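You operate a simulated robot arm through the tools that you are given. There is no shell and no other tool. Be economical: measure what you need, move in short steps, check, and stop when the job is done.

Carry out the task below with a simulated two-armed robot. There is one attempt and no reset: what you move stays moved.

Task
Hold the blue tote on the top of the steel table steady with one hand and put the yellow brush in it with the other.
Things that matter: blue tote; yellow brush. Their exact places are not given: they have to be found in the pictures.

The check looks at the end state, three seconds after you hand in, the way a careful person would. Anything else that was tipped, shoved, dropped, spilled or broken makes it a failure.

Robot
Two 7-joint arms with two-finger parallel grippers on one trunk, on a base that drives. Base frame: it is fixed to the floor where the robot stands at the start and does not move with it; the origin is under the middle of the robot, x ahead of it, y to its left, z up; the surface under the hand at the start is at about z = 880. Readings come in mm, degrees, newtons and seconds.
The left shoulder is at the start at [30, 119, 1085], the right one opposite. With the tool pointing down near the work surface each hand reaches from about 260 to 680 mm from the robot's upright axis, wherever it stands, measured 20 degrees to its own side. Places, roughly: blue tote [3750, -1500, 1000]. Payload 3.43 kg a hand.
The TCP of each hand is the grasp point between the finger pads, 30 mm short of the fingertips. In the tool frame z runs along the fingers and y along their closing line. The gripper opens to 94 mm. The fingers are 28 mm wide and 10 mm thick; the gripper's body (50 by 96 mm) begins 55 mm behind the TCP.
Orientation is that of the tool frame in the base frame, as [roll, pitch, yaw] about the fixed x, y, z axes, in that order (R = Rz(yaw) Ry(pitch) Rx(roll)). With the fingers straight down and closing along the base's y, the tool's x points along the base's -x, its y along +y and its z along -z.

Tools
- The arms move only by the tool servo_tool. It takes "left_moves", "right_moves" or both (then of equal length, played together; a hand with none holds still); each is a list of rows, each a list of 3 entries, a list of its own where there are three numbers: the shift along the tool's x, y, z in units of 50 mm (1.0 is 50 mm), then the turn, a rotation vector about the tool's x, y, z in units of 5 degrees (1.0 is 5 degrees), then the finger opening in m, from 0 to 0.094. In form: [[[tx, ty, tz], [wx, wy, wz], hand], ...]. A call has 1 to 12 rows; each row shifts and turns the commanded pose from where the row before left it, along the tool's axes as they then stand. A call with a number of a shift or a turn outside -1 to 1 is refused whole. Rows are played at 5 a second. More than 50 mm and 8.6 degrees between two rows, or a gripper value outside its range, and nothing of the call is played. A pose out of reach is approached as far as the arm can. The call stops where the force on the tool passes 40 N (or 10 N more than at its start, if that is more) or the arm is blocked; 0.2 s more then pass. Each finger travels about 72 mm/s and halts on what it meets, pressing with about 35 N; the grip force reading is that of the motor and also rises with nothing between the fingers. The clock runs only during rows and for 0.2 s after the last one: add rows that do not move to give the fingers time. It gives the time, the measured TCP pose, the force on the tool (base axes), the opening and the grip force at its end, in the units of the frame above (readings bear some noise), with the torque about the TCP (base axes, N m) and any sound that the robot's microphone picked up.
- Cameras (640 x 400 px; columns grow to the right, rows downward): "scene" is now at [37.8, -4.6, 1779.9]; the picture's right is [-0.05, -1.00, 0.00], its down [-0.85, 0.05, -0.52] and it looks along [0.52, -0.03, -0.86] (base axes); focal length 284 px, centre (320, 200). "left" rides on the left gripper at [76, -14, -103] in its tool frame; the picture's right is [0.18, 0.98, 0.00], its down [-0.75, 0.14, -0.64] and it looks along [-0.63, 0.12, 0.77] (tool axes); focal length 243 px, centre (320, 200). "right" rides on the right gripper at [76, 14, -103] in its tool frame; the picture's right is [-0.18, 0.98, 0.00], its down [-0.75, -0.14, -0.64] and it looks along [-0.63, -0.12, 0.77] (tool axes); focal length 243 px, centre (320, 200).
- grab_frame(camera): a new picture of that camera. It takes no simulated time.
- raise_lower(by): slides the trunk up (or, below 0, down) by that many mm; the arms and the scene camera ride with it, the base frame stays. It gives what a move gives, with no picture.
- steer(legs): drives the robot by 1 to 6 legs, each [ahead, turn to the left] in mm and degrees, along the robot's own axes; the way and the turn of a leg run together, so that a leg with both is an arc; at most 1500 mm and 180 degrees a leg. The arms and the cameras ride along, it lands a little off, and it stops where it bumps. It gives what a move gives.
- pan_tilt(pan, tilt): turns the head with the scene camera to pan (to the left, within 143 degrees either way) and tilt (down, from -29 to 69), counted from straight ahead of the robot. It gives what a move gives.
- pixel_to_xyz(camera, pixels): there is no depth. For up to 12 entries [column, row, z] of the newest picture of that camera ("zoom" is the newest enlarged one), the place [x, y] in the base frame at which the ray of that pixel passes the height z, good to about 3 mm. It takes no simulated time.
- enlarge(camera, box): a new picture of the part [left, top, right, bottom] of that camera's present view, enlarged. It takes no simulated time.
- sign_off(): hands the job in; it is judged then, once.

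Go step by step. Measure first, check grasps and placings, and put right what went wrong. The budget is 80 turns and 78 pictures, counting those below and the enlarged ones. Unless the task says otherwise, let go and move clear before handing in, and close with one line.

The tools are called after ">>>" as name(argument=value, ...) on one line, values as JSON. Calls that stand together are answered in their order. servo_tool: Moves the arms, as the interface text tells. Its arguments: {"type":"object","properties":{"left_moves":{"type":"array"},"right_moves":{"type":"array"}},"required":[]} The other tools are called the same way: raise_lower (by) slides the trunk up or down; steer (legs) drives the base; pan_tilt (pan, tilt) turns the head that bears the scene camera; grab_frame (camera) takes a picture; pixel_to_xyz (camera, pixels) gives the place at which the rays of pixels pass given heights; enlarge (camera, box) takes an enlarged picture of a part of a camera's view; sign_off () hands the job in.

At the start:

```text
time: 0.0
left_tool_pos: [495.5, 189.8, 1138.1]
left_ee_rot: [-179.9, 0.0, -179.8]
left_ft_force: [0.5, 0.3, 0.3]
left_torque: [0.0, 0.0, 0.04]
left_grip_width: 94.0
left_finger_force: 0.1
right_tool_pos: [469.5, -206.1, 1151.9]
right_ee_rot: [180.0, 0.1, -179.8]
right_ft_force: [0.2, -0.2, -0.3]
right_torque: [0.01, 0.0, 0.0]
right_grip_width: 94.0
right_finger_force: 0.1
trunk travel left (down, up): [-350.0, 60.0]
robot x, y, heading: [0.5, 2.2, 0.1]
head pan, tilt: [-3.1, 58.8]
```

scene: 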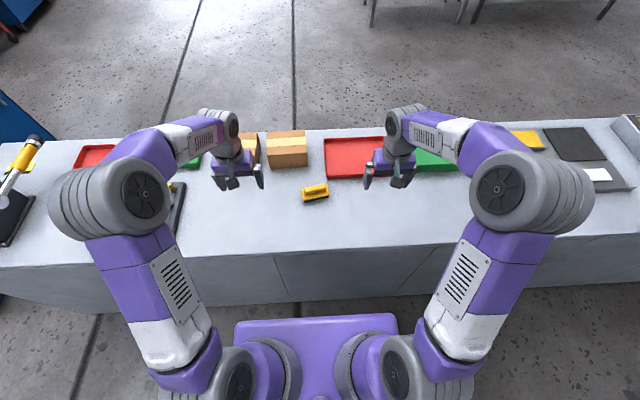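
right: 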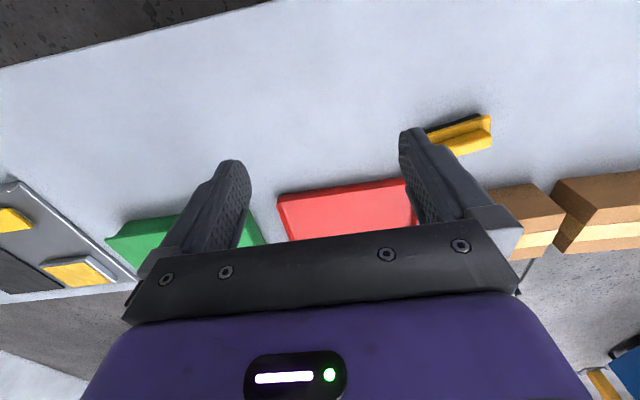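
left: 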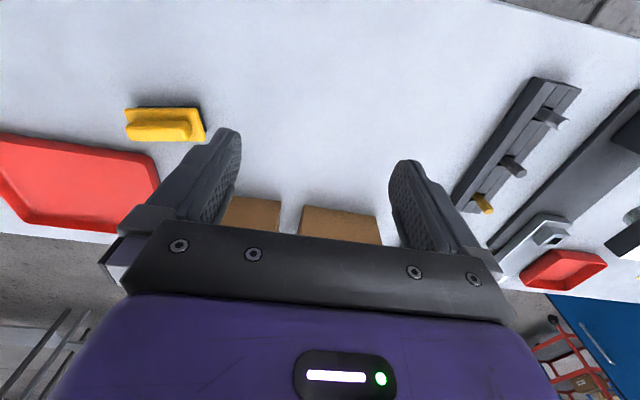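

The yellow object at scene pixel (315,191) looks like the brush, on the bench in front. I'll enlarge it and look for its position.

>>> enlarge(camera="scene", box=[270, 160, 370, 222])

>>> pixel_to_xyz(camera="scene", pixels=[[302, 192, 900], [328, 188, 900], [315, 190, 900], [304, 200, 880], [329, 196, 880]])

>>> enlarge(camera="left", box=[80, 80, 240, 180])

```text
6.40 times, centred on (320, 191) of scene
```

zoom: 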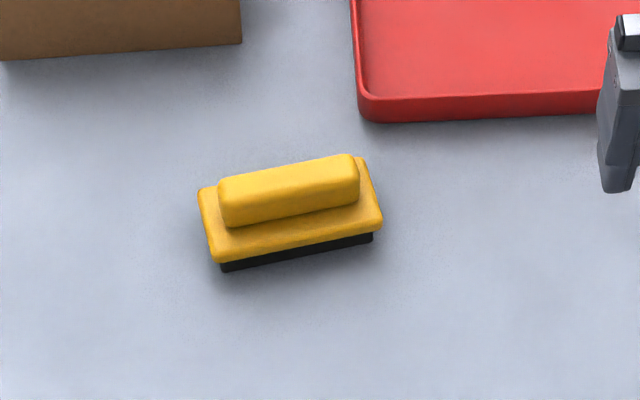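

```text
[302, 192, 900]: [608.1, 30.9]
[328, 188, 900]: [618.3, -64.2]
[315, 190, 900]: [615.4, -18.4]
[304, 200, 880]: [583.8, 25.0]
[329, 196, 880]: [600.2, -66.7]
```

```text
4.00 times, centred on (160, 130) of left
```

zoom: 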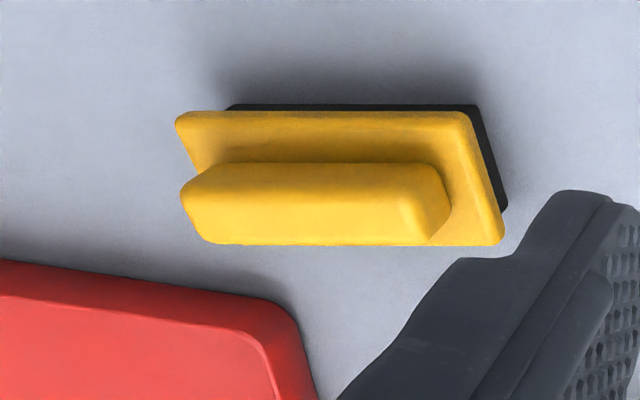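

The brush has a raised handle ridge running roughly along y; I'll triangulate its base and handle, and the bench edge.

>>> pixel_to_xyz(camera="zoom", pixels=[[230, 105, 880], [478, 105, 880], [500, 244, 910], [505, 208, 880], [195, 240, 930], [430, 244, 930], [195, 240, 920], [430, 244, 920], [178, 118, 905], [468, 112, 905]])

>>> pixel_to_xyz(camera="scene", pixels=[[304.7, 202.1, 880], [328.4, 197.4, 880], [304.7, 188.2, 930], [325.6, 184.1, 930], [304.7, 188.2, 920], [325.6, 184.1, 920], [301, 189, 905], [326.5, 184.3, 905], [303.7, 200.5, 905], [329.6, 194.6, 905], [320, 250, 880], [328, 179, 880]])

>>> pan_tilt(pan=-25, tilt=15)

>>> grab_frame(camera="scene")

```text
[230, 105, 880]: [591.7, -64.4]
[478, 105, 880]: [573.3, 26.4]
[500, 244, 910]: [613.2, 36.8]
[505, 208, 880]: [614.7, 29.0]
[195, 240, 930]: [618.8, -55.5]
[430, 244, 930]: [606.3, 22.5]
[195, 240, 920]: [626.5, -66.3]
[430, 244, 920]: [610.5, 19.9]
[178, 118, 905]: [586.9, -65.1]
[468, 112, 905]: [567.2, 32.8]
```

```text
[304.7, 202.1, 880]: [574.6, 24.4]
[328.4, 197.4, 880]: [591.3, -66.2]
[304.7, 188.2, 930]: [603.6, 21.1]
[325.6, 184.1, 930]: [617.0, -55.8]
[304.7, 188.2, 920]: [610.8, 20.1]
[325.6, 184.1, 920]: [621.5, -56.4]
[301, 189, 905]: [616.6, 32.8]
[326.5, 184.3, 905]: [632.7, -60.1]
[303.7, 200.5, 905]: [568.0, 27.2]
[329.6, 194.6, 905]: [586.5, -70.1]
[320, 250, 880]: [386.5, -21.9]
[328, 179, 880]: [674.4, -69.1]
```

```text
time: 1.1
left_tool_pos: [495.0, 189.6, 1138.0]
left_ee_rot: [-179.9, 0.0, -179.7]
left_ft_force: [0.1, -0.5, 0.1]
left_torque: [0.01, -0.04, 0.03]
left_grip_width: 93.8
left_finger_force: 0.1
right_tool_pos: [469.0, -206.0, 1152.4]
right_ee_rot: [-180.0, 0.0, -179.8]
right_ft_force: [0.1, 0.1, -1.0]
right_torque: [-0.01, -0.04, 0.02]
right_grip_width: 94.0
right_finger_force: 0.0
trunk travel left (down, up): [-350.0, 60.0]
robot x, y, heading: [-2.5, 0.5, -0.0]
head pan, tilt: [-25.0, 15.0]
```

```text
72 pictures are left
```

scene: 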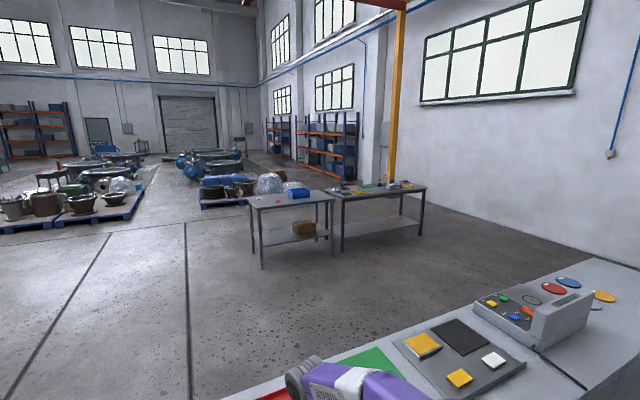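

The brush handle's centre is about (600,-17), top z≈928, long axis about 10° off y; the tote is the small blue box at (298,191) on the far table. I'll turn the right gripper 80° to close across the handle.

>>> servo_tool(right_moves=[[[0, 0, 0], [0, 0, 1], 0.07], [[0, 0, 0], [0, 0, 1], 0.07], [[0, 0, 0], [0, 0, 1], 0.07], [[0, 0, 0], [0, 0, 1], 0.07], [[0, 0, 0], [0, 0, 1], 0.07], [[0, 0, 0], [0, 0, 1], 0.07], [[0, 0, 0], [0, 0, 1], 0.07], [[0, 0, 0], [0, 0, 1], 0.07], [[0, 0, 0], [0, 0, 1], 0.07], [[0, 0, 0], [0, 0, 1], 0.07], [[0, 0, 0], [0, 0, 1], 0.07], [[0, 0, 0], [0, 0, 1], 0.07]])

>>> servo_tool(right_moves=[[[0, 0, 0], [0, 0, 1], 0.07], [[0, 0, 0], [0, 0, 1], 0.07], [[0, 0, 0], [0, 0, 1], 0.07], [[0, 0, 0], [0, 0, 1], 0.07], [[0, 0, 0], [0, 0, 0], 0.07]])

```text
time: 3.7
left_tool_pos: [495.4, 189.9, 1137.5]
left_ee_rot: [-179.9, -0.1, -179.8]
left_ft_force: [0.9, 0.2, 0.1]
left_torque: [0.02, 0.04, 0.0]
left_grip_width: 94.0
left_finger_force: 0.0
right_tool_pos: [467.9, -206.7, 1152.9]
right_ee_rot: [-180.0, -0.1, 120.1]
right_ft_force: [0.5, 0.1, -0.7]
right_torque: [0.02, -0.01, -0.01]
right_grip_width: 70.0
right_finger_force: 0.1
trunk travel left (down, up): [-350.0, 60.0]
robot x, y, heading: [-0.7, 2.8, 0.1]
head pan, tilt: [-25.0, 15.0]
```

```text
time: 4.9
left_tool_pos: [495.3, 189.1, 1137.3]
left_ee_rot: [-179.9, -0.1, -179.7]
left_ft_force: [-0.5, 0.8, -0.2]
left_torque: [0.05, 0.04, -0.05]
left_grip_width: 93.8
left_finger_force: 0.0
right_tool_pos: [468.2, -205.9, 1151.9]
right_ee_rot: [-180.0, 0.0, 100.2]
right_ft_force: [-0.7, 0.1, 0.2]
right_torque: [0.01, 0.0, -0.04]
right_grip_width: 70.1
right_finger_force: 0.0
trunk travel left (down, up): [-350.0, 60.0]
robot x, y, heading: [-3.0, -0.2, -0.0]
head pan, tilt: [-25.0, 15.0]
```

Yaw is right; now I move over the brush to about z=990 and look with the wrist camera.

>>> servo_tool(right_moves=[[[0.466, 0.466, 0.46], [0, 0, 0], 0.07], [[0.466, 0.466, 0.46], [0, 0, 0], 0.07], [[0.466, 0.466, 0.46], [0, 0, 0], 0.07], [[0.466, 0.466, 0.46], [0, 0, 0], 0.07], [[0.466, 0.466, 0.46], [0, 0, 0], 0.07], [[0.466, 0.466, 0.46], [0, 0, 0], 0.07], [[0.466, 0.466, 0.46], [0, 0, 0], 0.07], [[0, 0, 0], [0, 0, 0], 0.07]])

>>> grab_frame(camera="right")

>>> pan_tilt(pan=0, tilt=55)

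>>> grab_frame(camera="scene")

```text
time: 6.7
left_tool_pos: [495.0, 188.8, 1137.9]
left_ee_rot: [-179.9, 0.0, -179.8]
left_ft_force: [0.0, -0.3, -0.1]
left_torque: [-0.01, -0.02, -0.03]
left_grip_width: 93.9
left_finger_force: 0.1
right_tool_pos: [600.6, -17.0, 991.8]
right_ee_rot: [-180.0, -0.2, 100.1]
right_ft_force: [-0.8, -0.3, -0.1]
right_torque: [0.0, -0.05, 0.0]
right_grip_width: 70.3
right_finger_force: 0.1
trunk travel left (down, up): [-350.0, 60.0]
robot x, y, heading: [1.2, 4.8, -0.3]
head pan, tilt: [-25.0, 15.0]
```

```text
71 pictures are left
```

right: 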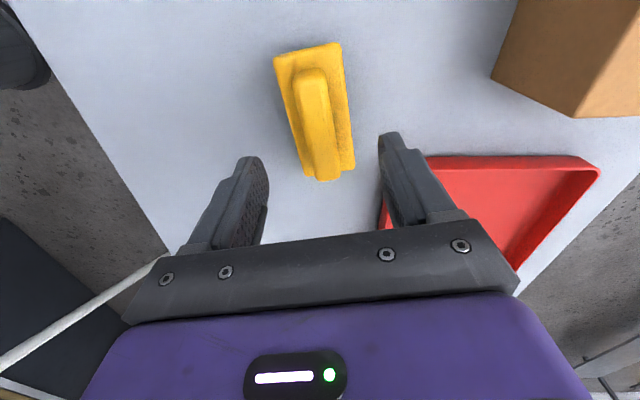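

```text
time: 7.8
left_tool_pos: [495.4, 189.2, 1136.7]
left_ee_rot: [-179.8, 0.0, -179.8]
left_ft_force: [0.4, 0.4, 0.6]
left_torque: [0.03, 0.0, 0.01]
left_grip_width: 93.8
left_finger_force: 0.0
right_tool_pos: [600.7, -17.3, 990.6]
right_ee_rot: [-180.0, 0.0, 100.2]
right_ft_force: [0.5, 0.5, 0.3]
right_torque: [0.02, 0.01, 0.0]
right_grip_width: 69.9
right_finger_force: 0.1
trunk travel left (down, up): [-350.0, 60.0]
robot x, y, heading: [-0.4, -1.8, -0.1]
head pan, tilt: [0.0, 55.0]
```

```text
70 pictures are left
```

scene: 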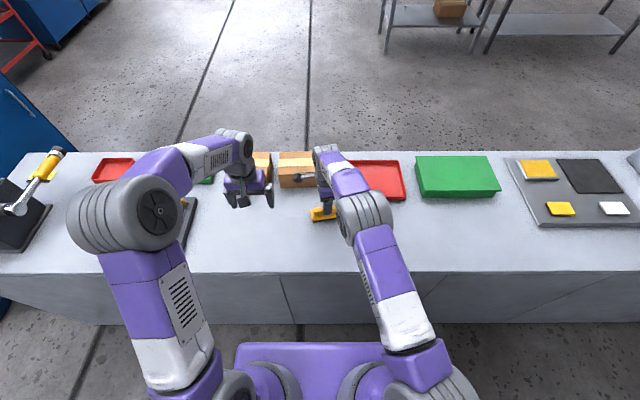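

The handle shows at (312,75)–(325,175) in the right view; I'll check its place at z=928.

>>> pixel_to_xyz(camera="right", pixels=[[302, 182, 928], [341, 178, 928], [297, 72, 928], [325, 68, 928], [302, 178, 905], [355, 167, 905], [276, 60, 905], [340, 44, 905]])

>>> enlarge(camera="right", box=[240, 30, 400, 190])

```text
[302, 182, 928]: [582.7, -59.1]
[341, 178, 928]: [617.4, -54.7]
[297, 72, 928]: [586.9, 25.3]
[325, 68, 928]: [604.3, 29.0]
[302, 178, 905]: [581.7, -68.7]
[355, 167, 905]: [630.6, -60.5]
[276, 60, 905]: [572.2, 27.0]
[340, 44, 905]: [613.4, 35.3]
```

```text
2.50 times, centred on (320, 110) of right
```

zoom: 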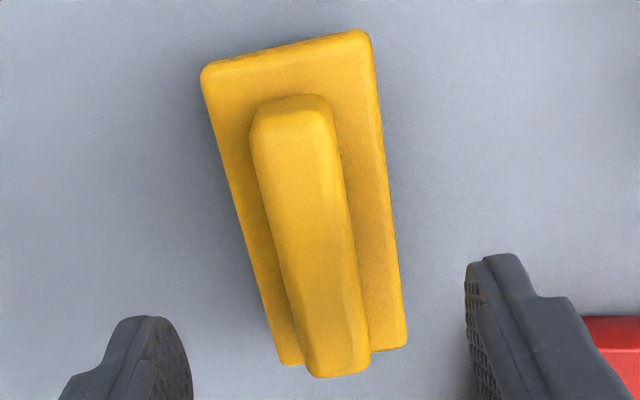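

The handle centre agrees with the hand (about 599,-17). Descend 52 mm and close.

>>> servo_tool(right_moves=[[[0, 0, 0.4], [0, 0, 0], 0.06], [[0, 0, 0.3], [0, 0, 0], 0.06], [[0, 0, 0.2], [0, 0, 0], 0.06], [[0, 0, 0.14], [0, 0, 0], 0.06], [[0, 0, 0], [0, 0, 0], 0.06]])

>>> grab_frame(camera="right")

```text
time: 9.0
left_tool_pos: [495.8, 188.4, 1136.6]
left_ee_rot: [-179.9, 0.1, -179.9]
left_ft_force: [0.2, -0.2, -0.2]
left_torque: [0.01, -0.02, 0.01]
left_grip_width: 94.3
left_finger_force: 0.1
right_tool_pos: [601.0, -16.8, 939.3]
right_ee_rot: [-179.9, 0.0, 100.2]
right_ft_force: [0.3, -0.7, 0.3]
right_torque: [0.01, 0.01, 0.0]
right_grip_width: 59.9
right_finger_force: 0.0
trunk travel left (down, up): [-350.0, 60.0]
robot x, y, heading: [-1.8, 2.2, 0.1]
head pan, tilt: [0.0, 55.0]
```

```text
68 pictures are left
```

right: 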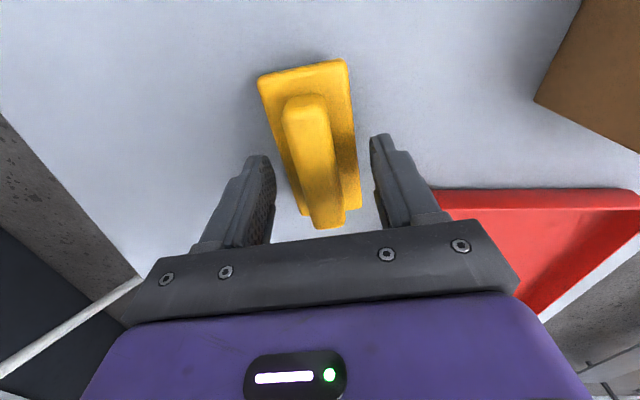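

Fingers straddle the handle; close now.

>>> servo_tool(right_moves=[[[0, 0, 0.04], [0, 0, 0], 0.03], [[0, 0, 0], [0, 0, 0], 0.01], [[0, 0, 0], [0, 0, 0], 0.0], [[0, 0, 0], [0, 0, 0], 0.0], [[0, 0, 0], [0, 0, 0], 0.0]])

>>> grab_frame(camera="right")

```text
time: 10.2
left_tool_pos: [494.2, 188.9, 1139.1]
left_ee_rot: [-179.9, 0.0, -179.8]
left_ft_force: [-0.5, -0.4, -0.4]
left_torque: [-0.02, 0.03, 0.0]
left_grip_width: 93.9
left_finger_force: 0.1
right_tool_pos: [602.1, -16.3, 940.8]
right_ee_rot: [179.5, 0.1, 100.1]
right_ft_force: [7.9, 0.3, 28.8]
right_torque: [-0.29, -0.04, 0.1]
right_grip_width: 21.2
right_finger_force: 35.1
trunk travel left (down, up): [-350.0, 60.0]
robot x, y, heading: [2.0, 1.3, 0.3]
head pan, tilt: [0.0, 55.0]
```

```text
67 pictures are left
```

right: 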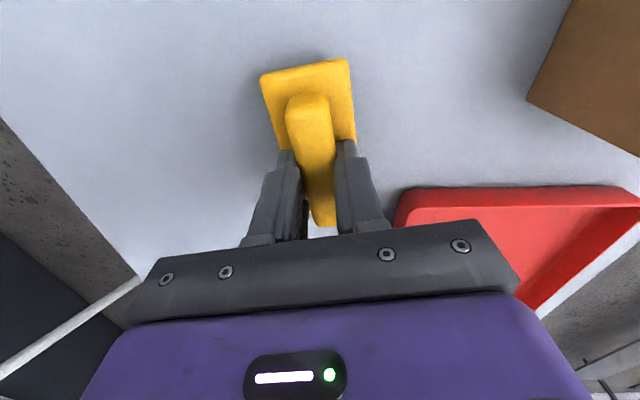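

Gripped at 21 mm on the handle with tips touching the plate. Lift 180 mm.

>>> servo_tool(right_moves=[[[0, 0, -0.2], [0, 0, 0], 0.0], [[0, 0, -0.5], [0, 0, 0], 0.0], [[0, 0, -0.7], [0, 0, 0], 0.0], [[0, 0, -0.8], [0, 0, 0], 0.0], [[0, 0, -0.8], [0, 0, 0], 0.0], [[0, 0, -0.8], [0, 0, 0], 0.0], [[0, 0, 0], [0, 0, 0], 0.0]])

>>> grab_frame(camera="right")

```text
time: 11.8
left_tool_pos: [496.2, 189.2, 1137.6]
left_ee_rot: [-179.9, -0.1, -179.8]
left_ft_force: [0.7, 0.5, 0.2]
left_torque: [-0.01, 0.01, -0.02]
left_grip_width: 93.7
left_finger_force: 0.0
right_tool_pos: [600.7, -17.6, 1126.2]
right_ee_rot: [-180.0, 0.0, 100.3]
right_ft_force: [0.0, -0.3, -0.8]
right_torque: [-0.04, -0.01, 0.0]
right_grip_width: 21.3
right_finger_force: 35.2
trunk travel left (down, up): [-350.0, 60.0]
robot x, y, heading: [-0.8, -3.0, 0.1]
head pan, tilt: [0.0, 55.0]
```

```text
66 pictures are left
```

right: 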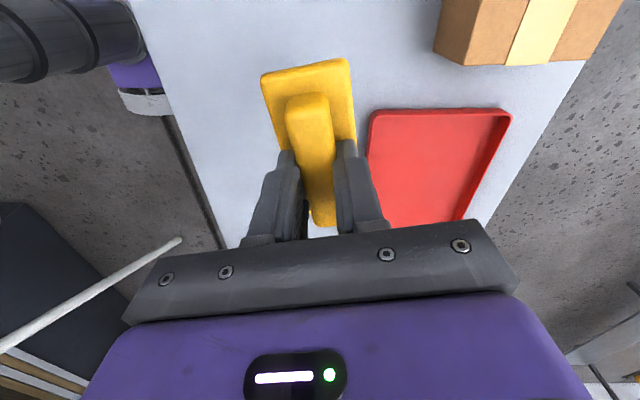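

The brush lifted cleanly. Pull the right hand back in for driving, and survey the surroundings with the head.

>>> servo_tool(right_moves=[[[-0.46, -0.8, -0.1], [0, 0, 0], 0.0], [[-0.46, -0.8, -0.1], [0, 0, 0], 0.0], [[-0.46, -0.8, -0.1], [0, 0, 0], 0.0], [[-0.46, -0.8, -0.1], [0, 0, 0], 0.0], [[-0.46, -0.8, -0.1], [0, 0, 0], 0.0], [[0, 0, 0], [0, 0, 0], 0.0]])

>>> pan_tilt(pan=-80, tilt=30)

>>> grab_frame(camera="scene")

>>> pan_tilt(pan=80, tilt=30)

>>> grab_frame(camera="scene")

>>> pan_tilt(pan=143, tilt=30)

>>> grab_frame(camera="scene")

>>> pan_tilt(pan=-143, tilt=30)

>>> grab_frame(camera="scene")

```text
time: 13.2
left_tool_pos: [495.7, 188.8, 1136.3]
left_ee_rot: [-179.8, -0.1, -179.7]
left_ft_force: [-0.5, 0.2, 0.6]
left_torque: [-0.04, 0.03, 0.02]
left_grip_width: 94.1
left_finger_force: 0.1
right_tool_pos: [422.9, -166.6, 1152.7]
right_ee_rot: [-179.9, 0.1, 100.2]
right_ft_force: [0.6, 1.0, -0.6]
right_torque: [-0.02, 0.03, -0.02]
right_grip_width: 21.2
right_finger_force: 34.6
trunk travel left (down, up): [-350.0, 60.0]
robot x, y, heading: [-0.3, -1.4, 0.1]
head pan, tilt: [0.0, 55.0]
```

```text
time: 14.7
left_tool_pos: [494.9, 189.4, 1138.2]
left_ee_rot: [-179.9, 0.0, -179.8]
left_ft_force: [1.1, 0.1, 0.2]
left_torque: [-0.02, 0.0, 0.04]
left_grip_width: 94.2
left_finger_force: 0.0
right_tool_pos: [422.8, -166.2, 1153.0]
right_ee_rot: [180.0, 0.0, 100.2]
right_ft_force: [0.2, 0.3, -0.6]
right_torque: [-0.02, -0.01, 0.01]
right_grip_width: 21.1
right_finger_force: 34.3
trunk travel left (down, up): [-350.0, 60.0]
robot x, y, heading: [-2.3, -0.9, 0.0]
head pan, tilt: [-80.0, 30.0]
```

```text
65 pictures are left
```

scene: 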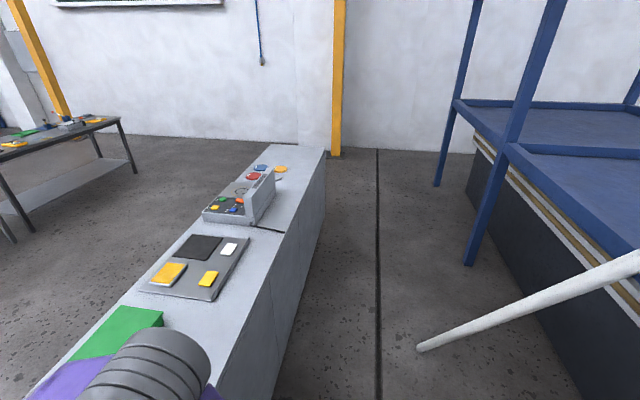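

```text
time: 17.2
left_tool_pos: [494.8, 188.2, 1137.6]
left_ee_rot: [-180.0, 0.0, -179.8]
left_ft_force: [-0.3, 0.6, -0.2]
left_torque: [-0.01, 0.03, 0.01]
left_grip_width: 93.9
left_finger_force: 0.1
right_tool_pos: [423.2, -167.5, 1153.1]
right_ee_rot: [180.0, 0.1, 100.1]
right_ft_force: [0.0, -0.1, -1.1]
right_torque: [-0.04, -0.02, 0.0]
right_grip_width: 21.3
right_finger_force: 35.1
trunk travel left (down, up): [-350.0, 60.0]
robot x, y, heading: [-1.4, 0.8, 0.2]
head pan, tilt: [80.0, 30.0]
```

```text
64 pictures are left
```

scene: 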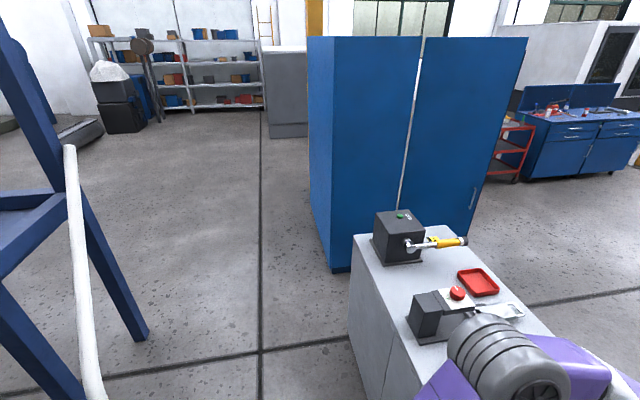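

```text
time: 18.5
left_tool_pos: [495.2, 190.2, 1139.6]
left_ee_rot: [-179.9, 0.0, -179.8]
left_ft_force: [0.7, 0.4, -0.2]
left_torque: [0.02, 0.02, -0.02]
left_grip_width: 93.9
left_finger_force: 0.0
right_tool_pos: [423.2, -167.1, 1152.5]
right_ee_rot: [179.9, 0.0, 100.2]
right_ft_force: [-0.4, 0.0, 0.0]
right_torque: [0.01, 0.04, -0.03]
right_grip_width: 21.1
right_finger_force: 34.4
trunk travel left (down, up): [-350.0, 60.0]
robot x, y, heading: [0.3, -1.5, -0.2]
head pan, tilt: [143.0, 30.0]
```

```text
63 pictures are left
```

scene: 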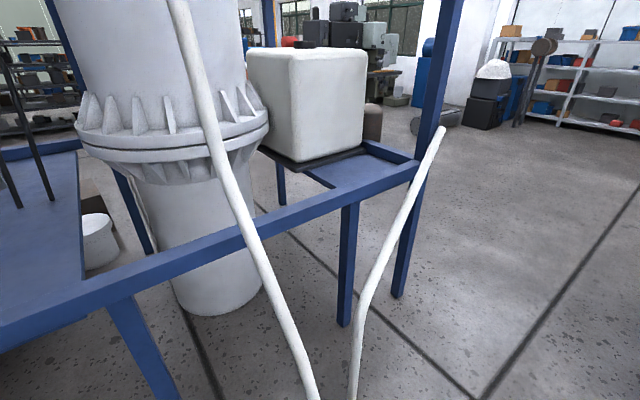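

```text
time: 22.4
left_tool_pos: [495.5, 188.4, 1138.0]
left_ee_rot: [-179.9, 0.0, -179.8]
left_ft_force: [1.2, 0.1, 0.3]
left_torque: [-0.04, -0.01, -0.01]
left_grip_width: 93.8
left_finger_force: 0.0
right_tool_pos: [422.9, -167.2, 1153.1]
right_ee_rot: [180.0, 0.0, 100.1]
right_ft_force: [0.2, 0.0, -1.8]
right_torque: [-0.03, 0.01, -0.01]
right_grip_width: 21.3
right_finger_force: 34.7
trunk travel left (down, up): [-350.0, 60.0]
robot x, y, heading: [-3.3, -1.1, -0.0]
head pan, tilt: [-143.0, 30.0]
```

```text
62 pictures are left
```

scene: 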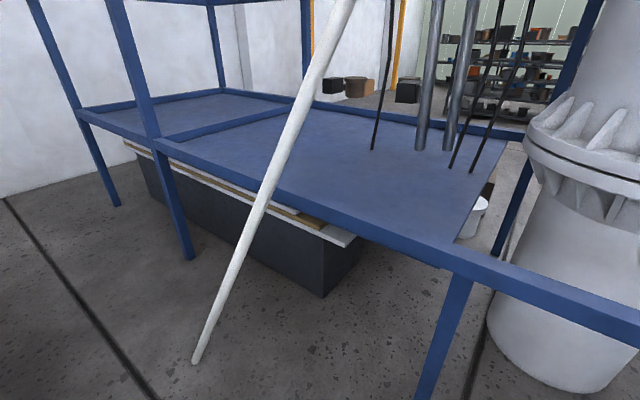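

I need floor measurements of the passage. Measure feet in this view, then the right and left views again.

>>> pixel_to_xyz(camera="scene", pixels=[[195, 362, 0], [190, 258, 0], [116, 205, 0], [420, 399, 0], [325, 297, 0]])

>>> pan_tilt(pan=-80, tilt=30)

>>> grab_frame(camera="scene")

>>> pixel_to_xyz(camera="scene", pixels=[[418, 348, 0], [326, 149, 880], [280, 143, 880], [325, 210, 0], [335, 157, 0], [375, 150, 0], [280, 399, 0], [468, 265, 0], [437, 186, 0], [135, 172, 0], [30, 232, 0]])

>>> pan_tilt(pan=80, tilt=30)

>>> grab_frame(camera="scene")

>>> pixel_to_xyz(camera="scene", pixels=[[355, 240, 880], [350, 310, 0], [332, 272, 0], [312, 205, 0], [145, 335, 0], [85, 399, 0], [68, 150, 0], [480, 180, 0], [270, 138, 0], [430, 232, 880]])

```text
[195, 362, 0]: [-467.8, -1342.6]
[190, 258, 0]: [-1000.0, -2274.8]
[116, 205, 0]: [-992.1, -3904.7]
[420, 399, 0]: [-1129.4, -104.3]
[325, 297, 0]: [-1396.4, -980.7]
```

```text
time: 23.8
left_tool_pos: [495.6, 189.1, 1137.4]
left_ee_rot: [-179.9, 0.0, -179.8]
left_ft_force: [-0.1, -0.6, -0.1]
left_torque: [-0.02, 0.0, -0.01]
left_grip_width: 93.8
left_finger_force: 0.0
right_tool_pos: [421.1, -166.8, 1152.7]
right_ee_rot: [-179.9, -0.1, 100.2]
right_ft_force: [-0.6, 0.1, -1.3]
right_torque: [-0.01, 0.01, 0.02]
right_grip_width: 21.3
right_finger_force: 34.7
trunk travel left (down, up): [-350.0, 60.0]
robot x, y, heading: [-0.1, 2.2, 0.1]
head pan, tilt: [-80.0, 30.0]
```

```text
61 pictures are left
```

scene: 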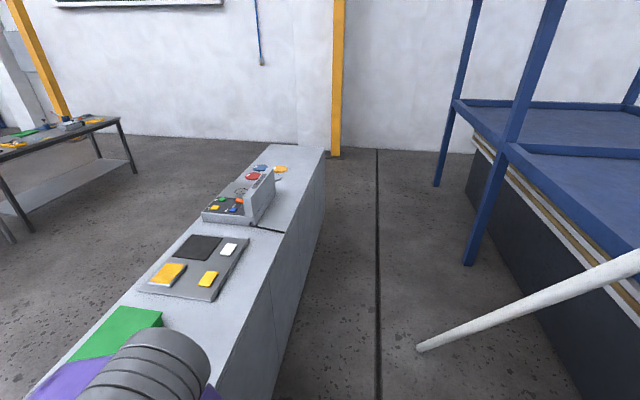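

```text
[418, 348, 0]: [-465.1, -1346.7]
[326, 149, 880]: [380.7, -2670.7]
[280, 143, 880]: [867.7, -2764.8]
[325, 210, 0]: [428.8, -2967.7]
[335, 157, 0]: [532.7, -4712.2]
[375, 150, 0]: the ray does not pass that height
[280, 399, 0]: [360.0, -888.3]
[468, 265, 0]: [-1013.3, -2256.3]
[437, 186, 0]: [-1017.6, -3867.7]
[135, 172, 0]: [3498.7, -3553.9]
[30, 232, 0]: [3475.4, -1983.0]
```

```text
time: 26.2
left_tool_pos: [496.2, 189.4, 1138.2]
left_ee_rot: [-179.8, 0.1, -179.8]
left_ft_force: [0.3, 0.2, -0.7]
left_torque: [0.01, -0.01, 0.01]
left_grip_width: 94.3
left_finger_force: 0.1
right_tool_pos: [422.9, -167.5, 1153.5]
right_ee_rot: [-180.0, 0.0, 100.1]
right_ft_force: [-0.5, 0.0, -0.7]
right_torque: [0.01, 0.0, -0.01]
right_grip_width: 21.3
right_finger_force: 35.6
trunk travel left (down, up): [-350.0, 60.0]
robot x, y, heading: [-0.3, 1.1, 0.1]
head pan, tilt: [80.0, 30.0]
```

```text
60 pictures are left
```

scene: 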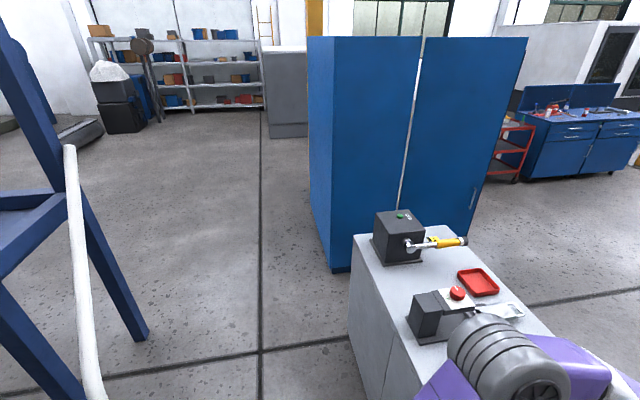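

```text
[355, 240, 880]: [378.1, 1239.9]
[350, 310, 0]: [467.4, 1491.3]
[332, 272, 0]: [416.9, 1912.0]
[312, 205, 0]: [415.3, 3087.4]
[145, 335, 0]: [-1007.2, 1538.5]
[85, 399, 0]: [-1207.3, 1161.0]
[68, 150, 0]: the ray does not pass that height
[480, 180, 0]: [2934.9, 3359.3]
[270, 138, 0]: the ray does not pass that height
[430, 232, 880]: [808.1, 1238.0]
```

Bench spans y≈-2700..1240 with a 2 m gap to the wall at the right, so I'll go around right; a leaning white rod stands with its foot at (-467,-1345). I'll locate that rod's line with two cameras before driving.

>>> pan_tilt(pan=-110, tilt=25)

>>> grab_frame(camera="scene")

>>> grab_frame(camera="right")

```text
time: 29.0
left_tool_pos: [495.3, 189.7, 1137.9]
left_ee_rot: [-180.0, 0.0, -179.7]
left_ft_force: [0.4, 0.0, -0.2]
left_torque: [-0.02, -0.02, -0.02]
left_grip_width: 93.9
left_finger_force: 0.0
right_tool_pos: [423.3, -167.4, 1152.7]
right_ee_rot: [-180.0, 0.0, 100.2]
right_ft_force: [-1.0, -0.1, -0.9]
right_torque: [0.0, 0.01, 0.03]
right_grip_width: 21.1
right_finger_force: 35.4
trunk travel left (down, up): [-350.0, 60.0]
robot x, y, heading: [-2.6, -1.1, -0.0]
head pan, tilt: [-110.0, 25.0]
```

```text
59 pictures are left
```

scene: 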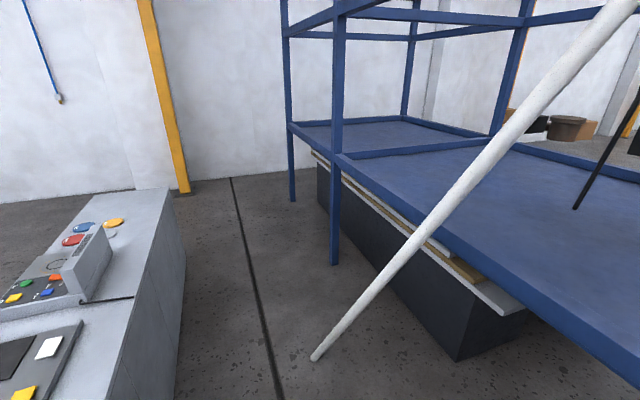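

```text
58 pictures are left
```

right: 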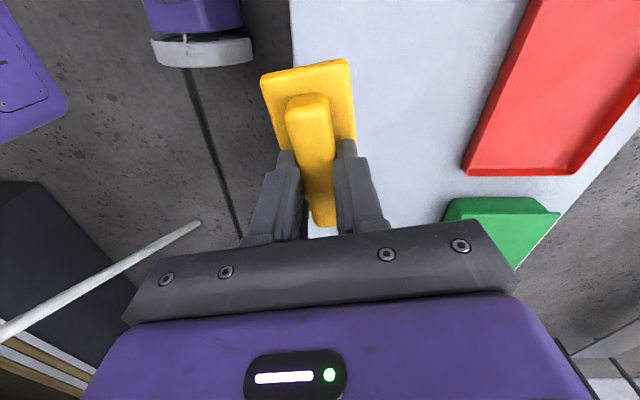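

Solve the rod's line from both views.

>>> pixel_to_xyz(camera="right", pixels=[[197, 223, 0], [5, 328, 300], [5, 328, 500], [5, 328, 700], [100, 277, 200], [100, 277, 300], [100, 277, 400]])

>>> pixel_to_xyz(camera="scene", pixels=[[315, 358, 0], [400, 257, 300], [400, 257, 500], [440, 213, 500], [440, 213, 700], [500, 145, 700], [500, 145, 900], [500, 145, 1100], [560, 75, 1300], [560, 75, 1000]])

```text
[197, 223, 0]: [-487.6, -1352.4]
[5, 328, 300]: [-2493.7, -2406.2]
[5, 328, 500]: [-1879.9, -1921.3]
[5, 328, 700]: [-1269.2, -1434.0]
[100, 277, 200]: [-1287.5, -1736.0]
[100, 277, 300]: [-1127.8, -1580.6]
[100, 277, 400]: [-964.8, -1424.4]
```

```text
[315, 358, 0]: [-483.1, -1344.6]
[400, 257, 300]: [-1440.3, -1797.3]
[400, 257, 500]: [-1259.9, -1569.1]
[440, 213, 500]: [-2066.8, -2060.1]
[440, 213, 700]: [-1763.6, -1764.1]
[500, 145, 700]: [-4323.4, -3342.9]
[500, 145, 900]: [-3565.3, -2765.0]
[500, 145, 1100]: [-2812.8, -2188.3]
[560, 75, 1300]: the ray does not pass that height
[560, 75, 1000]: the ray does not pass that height
```

The rod leans away to -x, so only its foot intrudes. Check the feet of the other rods behind-left.

>>> pan_tilt(pan=130, tilt=55)

>>> grab_frame(camera="scene")

```text
time: 32.4
left_tool_pos: [494.5, 189.4, 1137.8]
left_ee_rot: [-180.0, 0.1, -179.8]
left_ft_force: [-0.5, 0.3, -0.6]
left_torque: [-0.02, -0.02, 0.04]
left_grip_width: 93.9
left_finger_force: 0.1
right_tool_pos: [423.0, -167.3, 1151.7]
right_ee_rot: [180.0, 0.0, 100.3]
right_ft_force: [0.8, 0.0, -1.6]
right_torque: [-0.02, -0.04, -0.02]
right_grip_width: 21.2
right_finger_force: 34.5
trunk travel left (down, up): [-350.0, 60.0]
robot x, y, heading: [-0.2, -2.5, 0.1]
head pan, tilt: [130.0, 55.0]
```

```text
57 pictures are left
```

scene: 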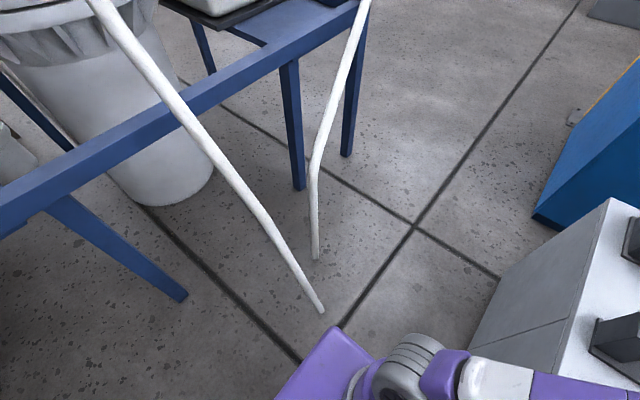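

>>> pixel_to_xyz(camera="scene", pixels=[[322, 310, 0], [315, 258, 0], [335, 327, 400], [335, 327, 800], [280, 395, 800], [183, 297, 0]])

>>> pan_tilt(pan=-130, tilt=65)

>>> grab_frame(camera="scene")

```text
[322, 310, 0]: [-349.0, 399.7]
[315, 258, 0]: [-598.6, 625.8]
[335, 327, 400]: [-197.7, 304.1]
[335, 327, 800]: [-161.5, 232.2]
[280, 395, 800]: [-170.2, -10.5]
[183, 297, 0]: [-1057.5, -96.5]
```

```text
time: 36.0
left_tool_pos: [495.1, 188.6, 1137.7]
left_ee_rot: [-179.8, 0.0, -179.8]
left_ft_force: [-0.3, 0.1, 0.7]
left_torque: [-0.02, -0.03, 0.01]
left_grip_width: 94.1
left_finger_force: 0.1
right_tool_pos: [421.5, -167.5, 1153.9]
right_ee_rot: [179.9, -0.1, 100.2]
right_ft_force: [-0.2, -0.5, -1.3]
right_torque: [0.01, 0.0, -0.01]
right_grip_width: 21.4
right_finger_force: 34.9
trunk travel left (down, up): [-350.0, 60.0]
robot x, y, heading: [0.3, -1.6, 0.2]
head pan, tilt: [-130.0, 65.0]
```

```text
56 pictures are left
```

scene: 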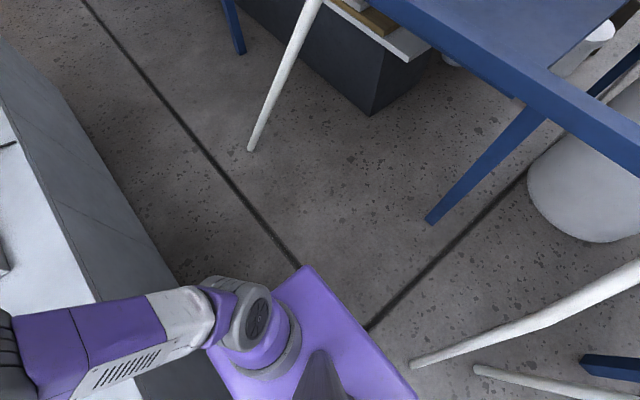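

The nearest rod foot is at (-349,400), clear of the base. Back up 40 mm and turn right 90°, then check.

>>> steer(legs=[[-40, 0], [0, -90]])

>>> pan_tilt(pan=0, tilt=35)

>>> grab_frame(camera="scene")

```text
time: 40.7
left_tool_pos: [151.0, -494.4, 1137.2]
left_ee_rot: [-179.9, 0.0, 90.5]
left_ft_force: [-0.3, -0.4, 0.7]
left_torque: [-0.02, 0.02, 0.0]
left_grip_width: 93.8
left_finger_force: 0.1
right_tool_pos: [-204.7, -424.9, 1152.3]
right_ee_rot: [180.0, -0.1, 10.4]
right_ft_force: [-0.5, -0.9, -0.5]
right_torque: [-0.01, 0.03, 0.01]
right_grip_width: 21.2
right_finger_force: 35.2
trunk travel left (down, up): [-350.0, 60.0]
robot x, y, heading: [-40.3, -1.1, -89.6]
head pan, tilt: [-130.0, 65.0]
```

```text
time: 42.9
left_tool_pos: [151.2, -494.3, 1137.2]
left_ee_rot: [-180.0, 0.0, 90.5]
left_ft_force: [-0.2, 0.6, -0.6]
left_torque: [0.01, 0.0, -0.05]
left_grip_width: 93.9
left_finger_force: 0.1
right_tool_pos: [-204.8, -422.8, 1152.5]
right_ee_rot: [-180.0, 0.1, 10.5]
right_ft_force: [-0.2, -0.5, -0.9]
right_torque: [-0.01, 0.02, -0.01]
right_grip_width: 21.3
right_finger_force: 35.6
trunk travel left (down, up): [-350.0, 60.0]
robot x, y, heading: [-35.1, 3.0, -90.0]
head pan, tilt: [0.0, 35.0]
```

```text
55 pictures are left
```

scene: 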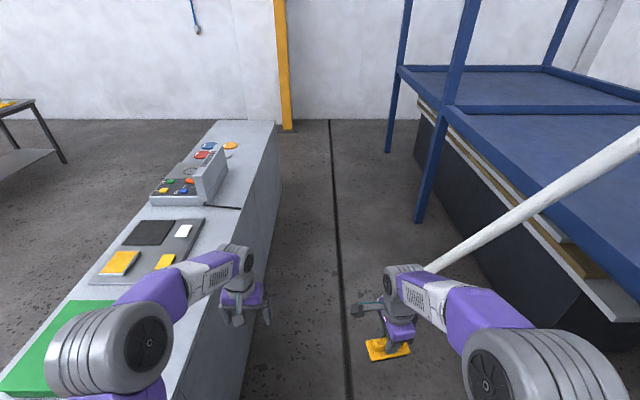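

Aligned in the corridor. Drive 1500 and check.

>>> steer(legs=[[1500, 0]])

>>> grab_frame(camera="scene")

```text
time: 50.4
left_tool_pos: [192.6, -2002.9, 1137.7]
left_ee_rot: [-179.9, 0.0, 92.1]
left_ft_force: [-0.4, 0.0, 0.6]
left_torque: [-0.02, 0.0, 0.01]
left_grip_width: 94.2
left_finger_force: 0.0
right_tool_pos: [-164.5, -1943.5, 1153.0]
right_ee_rot: [179.9, 0.0, 12.0]
right_ft_force: [0.5, -0.4, -1.3]
right_torque: [-0.01, -0.02, -0.02]
right_grip_width: 21.2
right_finger_force: 35.1
trunk travel left (down, up): [-350.0, 60.0]
robot x, y, heading: [-12.3, -1514.1, -88.2]
head pan, tilt: [0.0, 35.0]
```

```text
54 pictures are left
```

scene: 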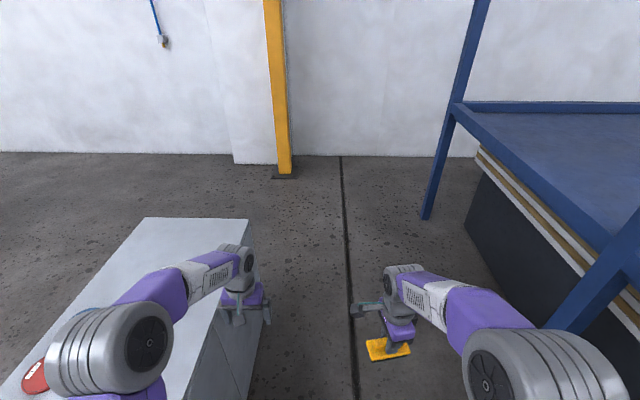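

Drifting slightly toward the bench; correct by -4° and go past the bench's end.

>>> steer(legs=[[0, -3.5], [1500, 0], [400, 0]])

>>> pan_tilt(pan=80, tilt=35)

>>> grab_frame(camera="scene")

```text
time: 60.4
left_tool_pos: [80.1, -3934.4, 1137.5]
left_ee_rot: [-179.9, 0.1, 87.4]
left_ft_force: [0.4, 0.7, 0.3]
left_torque: [0.03, 0.01, 0.01]
left_grip_width: 94.0
left_finger_force: 0.1
right_tool_pos: [-271.2, -3842.7, 1153.3]
right_ee_rot: [180.0, 0.0, 7.4]
right_ft_force: [-0.7, -0.1, -0.8]
right_torque: [0.0, -0.02, 0.01]
right_grip_width: 21.2
right_finger_force: 34.5
trunk travel left (down, up): [-350.0, 60.0]
robot x, y, heading: [-84.5, -3430.4, -93.0]
head pan, tilt: [0.0, 35.0]
```

```text
time: 61.9
left_tool_pos: [81.7, -3933.6, 1137.7]
left_ee_rot: [-179.9, 0.1, 87.3]
left_ft_force: [0.4, 0.1, 0.6]
left_torque: [0.0, 0.02, 0.01]
left_grip_width: 94.4
left_finger_force: 0.0
right_tool_pos: [-270.7, -3844.0, 1153.0]
right_ee_rot: [-179.9, 0.0, 7.4]
right_ft_force: [-0.4, -1.2, -1.5]
right_torque: [0.03, 0.03, 0.01]
right_grip_width: 21.3
right_finger_force: 34.7
trunk travel left (down, up): [-350.0, 60.0]
robot x, y, heading: [-83.4, -3433.9, -92.8]
head pan, tilt: [80.0, 35.0]
```

```text
53 pictures are left
```

scene: 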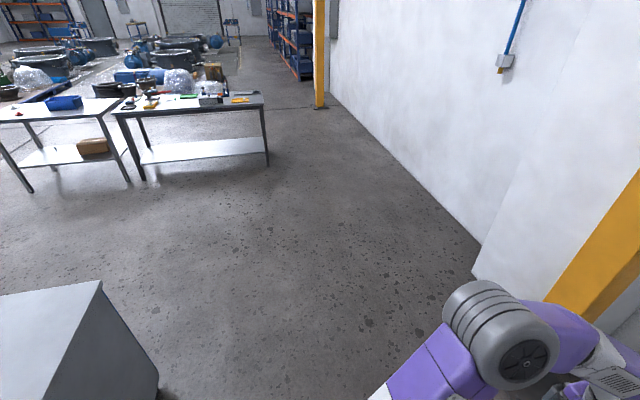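

>>> pixel_to_xyz(camera="scene", pixels=[[158, 375, 0], [100, 282, 880], [475, 240, 0], [268, 165, 0], [142, 180, 0], [132, 182, 0], [29, 192, 0], [475, 280, 0], [64, 103, 1000]])

```text
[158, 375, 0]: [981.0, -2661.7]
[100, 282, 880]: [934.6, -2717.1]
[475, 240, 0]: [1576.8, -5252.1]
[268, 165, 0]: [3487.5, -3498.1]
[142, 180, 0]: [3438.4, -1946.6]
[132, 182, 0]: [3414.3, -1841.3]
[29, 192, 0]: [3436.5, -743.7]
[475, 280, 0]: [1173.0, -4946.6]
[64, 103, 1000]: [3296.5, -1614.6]
```

Path to the far side is clear. Turn left to face +x, drive 2000, turn left, drive 1900, turn right.

>>> steer(legs=[[0, 93], [1300, 0], [750, 0], [0, 90], [1300, 0], [620, 0]])

>>> steer(legs=[[0, -90]])

>>> pan_tilt(pan=0, tilt=25)

>>> grab_frame(camera="scene")

```text
time: 88.8
left_tool_pos: [2038.8, -1186.9, 1138.4]
left_ee_rot: [-179.9, 0.0, -96.6]
left_ft_force: [-0.4, 0.1, 0.2]
left_torque: [0.0, 0.01, 0.0]
left_grip_width: 94.0
left_finger_force: 0.2
right_tool_pos: [2384.3, -1302.3, 1153.1]
right_ee_rot: [180.0, 0.0, -176.6]
right_ft_force: [1.2, 0.3, -0.8]
right_torque: [0.0, 0.02, -0.03]
right_grip_width: 20.9
right_finger_force: 35.0
trunk travel left (down, up): [-350.0, 60.0]
robot x, y, heading: [2171.9, -1702.1, 83.2]
head pan, tilt: [80.0, 35.0]
```

```text
time: 93.0
left_tool_pos: [2680.7, -1564.0, 1138.4]
left_ee_rot: [-179.8, 0.0, 174.3]
left_ft_force: [0.4, 0.2, -0.1]
left_torque: [0.01, -0.01, -0.01]
left_grip_width: 93.8
left_finger_force: 0.1
right_tool_pos: [2572.1, -1912.1, 1153.7]
right_ee_rot: [179.9, 0.0, 94.3]
right_ft_force: [0.6, -0.6, -1.6]
right_torque: [-0.03, -0.02, 0.02]
right_grip_width: 21.0
right_finger_force: 34.8
trunk travel left (down, up): [-350.0, 60.0]
robot x, y, heading: [2167.3, -1700.5, -5.9]
head pan, tilt: [80.0, 35.0]
```

```text
time: 94.5
left_tool_pos: [2680.4, -1566.0, 1137.3]
left_ee_rot: [-179.9, 0.0, 174.2]
left_ft_force: [-0.7, 0.0, 0.7]
left_torque: [-0.03, -0.01, -0.03]
left_grip_width: 93.8
left_finger_force: 0.1
right_tool_pos: [2572.3, -1911.7, 1153.0]
right_ee_rot: [-180.0, 0.0, 94.3]
right_ft_force: [0.7, -0.2, -1.5]
right_torque: [0.01, 0.0, -0.03]
right_grip_width: 21.4
right_finger_force: 34.9
trunk travel left (down, up): [-350.0, 60.0]
robot x, y, heading: [2168.2, -1701.1, -6.0]
head pan, tilt: [0.0, 25.0]
```

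```text
52 pictures are left
```

scene: 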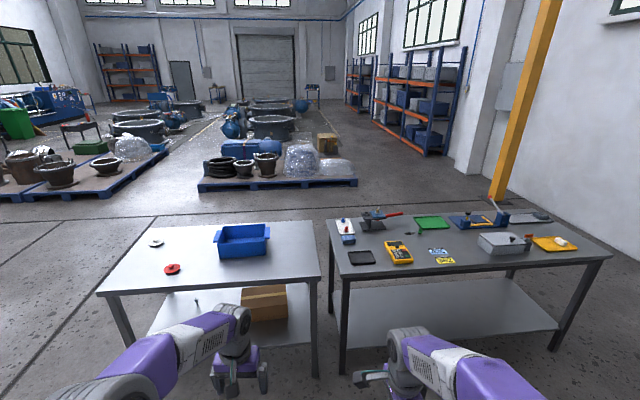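

The tote sits at (243,240) on the left table, with a white item and a red clamp to its left. Measure the table edge and tote.

>>> enlarge(camera="scene", box=[95, 200, 335, 350])

>>> pixel_to_xyz(camera="scene", pixels=[[97, 293, 900], [319, 276, 900], [222, 258, 900], [269, 254, 900], [215, 228, 980], [270, 225, 980], [318, 376, 0], [151, 220, 900]])

```text
2.67 times, centred on (215, 275) of scene
```

zoom: 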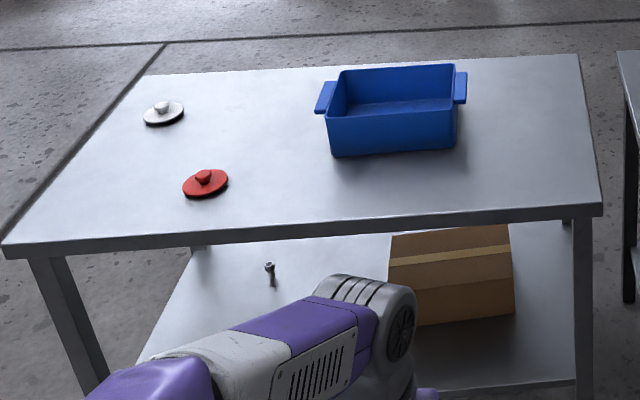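

```text
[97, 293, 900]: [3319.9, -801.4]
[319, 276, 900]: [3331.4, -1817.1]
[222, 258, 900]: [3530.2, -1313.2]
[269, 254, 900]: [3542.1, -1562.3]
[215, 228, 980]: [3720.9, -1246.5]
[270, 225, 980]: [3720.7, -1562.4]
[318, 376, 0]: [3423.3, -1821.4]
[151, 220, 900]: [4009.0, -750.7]
```

Move closer: aim at about (2900,-1430) facing +x.

>>> steer(legs=[[0, 26], [770, 0], [0, -20]])

>>> pan_tilt(pan=0, tilt=50)

>>> grab_frame(camera="scene")

>>> grab_frame(camera="left")

```text
time: 101.0
left_tool_pos: [3387.0, -1264.5, 1139.1]
left_ee_rot: [-179.9, 0.0, 179.4]
left_ft_force: [-0.1, -0.4, -0.3]
left_torque: [0.02, 0.02, 0.01]
left_grip_width: 93.9
left_finger_force: 0.1
right_tool_pos: [3308.7, -1620.5, 1152.2]
right_ee_rot: [-179.9, -0.1, 99.4]
right_ft_force: [0.9, 0.0, -1.5]
right_torque: [0.01, -0.03, -0.01]
right_grip_width: 21.5
right_finger_force: 35.0
trunk travel left (down, up): [-350.0, 60.0]
robot x, y, heading: [2891.3, -1442.8, -0.7]
head pan, tilt: [0.0, 25.0]
```

```text
time: 101.9
left_tool_pos: [3386.6, -1264.8, 1137.5]
left_ee_rot: [-179.9, 0.1, 179.2]
left_ft_force: [-0.1, -0.6, -0.5]
left_torque: [0.01, 0.01, -0.01]
left_grip_width: 93.8
left_finger_force: 0.0
right_tool_pos: [3308.3, -1619.2, 1154.0]
right_ee_rot: [-180.0, -0.1, 99.5]
right_ft_force: [-0.5, -0.6, -0.8]
right_torque: [-0.01, 0.0, -0.01]
right_grip_width: 21.4
right_finger_force: 35.1
trunk travel left (down, up): [-350.0, 60.0]
robot x, y, heading: [2886.9, -1450.9, -1.0]
head pan, tilt: [0.0, 50.0]
```

```text
50 pictures are left
```

scene: 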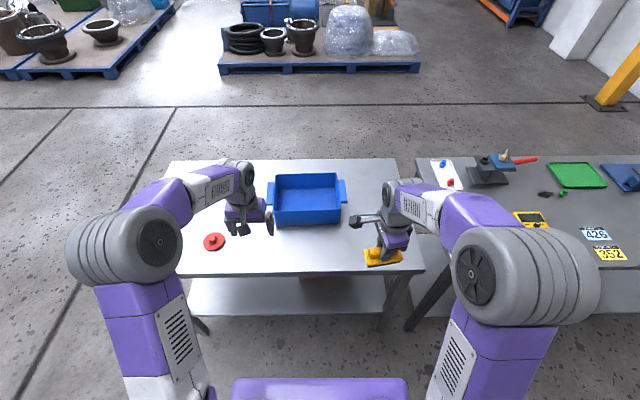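

```text
49 pictures are left
```

left: 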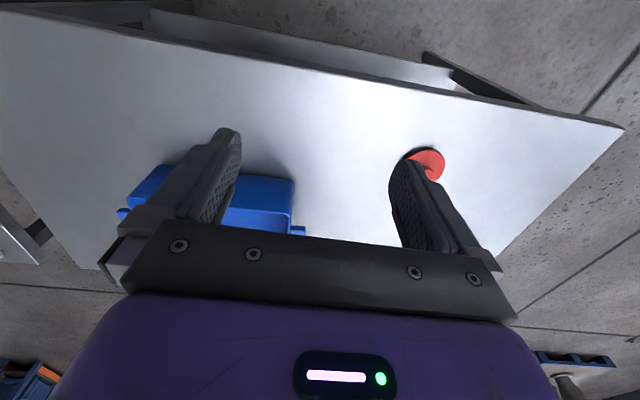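

Triangulate the table height with the red knob disc and the tote's corners.

>>> enlarge(camera="left", box=[110, 130, 310, 250])

>>> enlarge(camera="scene", box=[190, 150, 430, 300])

>>> pixel_to_xyz(camera="scene", pixels=[[213, 250, 850], [213, 250, 880], [213, 250, 910], [278, 225, 850], [278, 225, 880], [278, 225, 910], [340, 223, 880], [200, 276, 880], [425, 271, 880]])

>>> pixel_to_xyz(camera="left", pixels=[[430, 149, 850], [430, 149, 880], [430, 149, 910], [295, 180, 850], [295, 180, 880], [295, 180, 910]])

```text
3.20 times, centred on (210, 190) of left
```

zoom: 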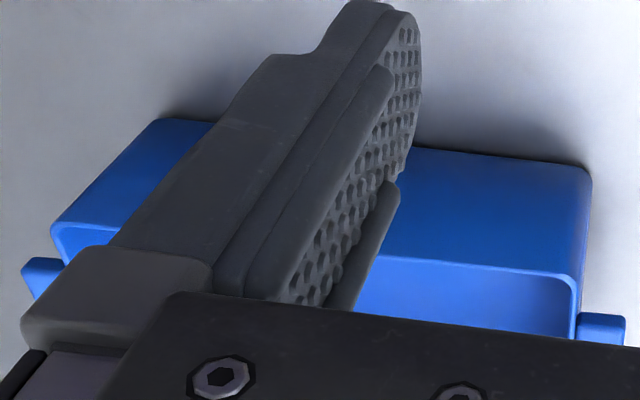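

```text
2.67 times, centred on (310, 225) of scene
```

zoom: 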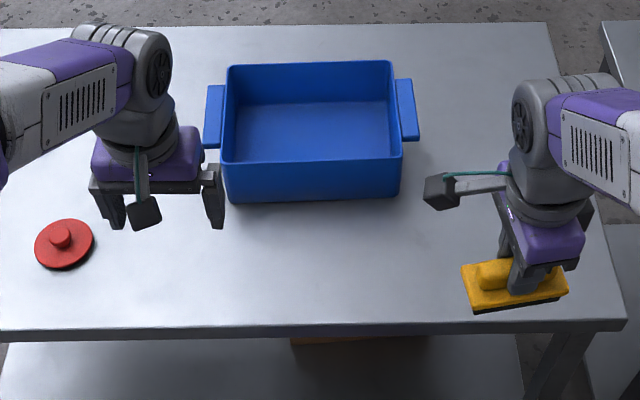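

```text
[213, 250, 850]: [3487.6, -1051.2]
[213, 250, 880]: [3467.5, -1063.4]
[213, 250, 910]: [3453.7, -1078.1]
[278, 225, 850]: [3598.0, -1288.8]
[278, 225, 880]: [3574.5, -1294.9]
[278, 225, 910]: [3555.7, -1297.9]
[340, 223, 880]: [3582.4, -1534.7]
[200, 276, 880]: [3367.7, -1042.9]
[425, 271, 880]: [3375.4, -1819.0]
```

```text
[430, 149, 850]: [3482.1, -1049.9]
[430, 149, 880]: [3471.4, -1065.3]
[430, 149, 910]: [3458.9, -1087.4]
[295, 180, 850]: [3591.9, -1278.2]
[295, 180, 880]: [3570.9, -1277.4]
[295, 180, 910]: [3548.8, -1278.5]
```

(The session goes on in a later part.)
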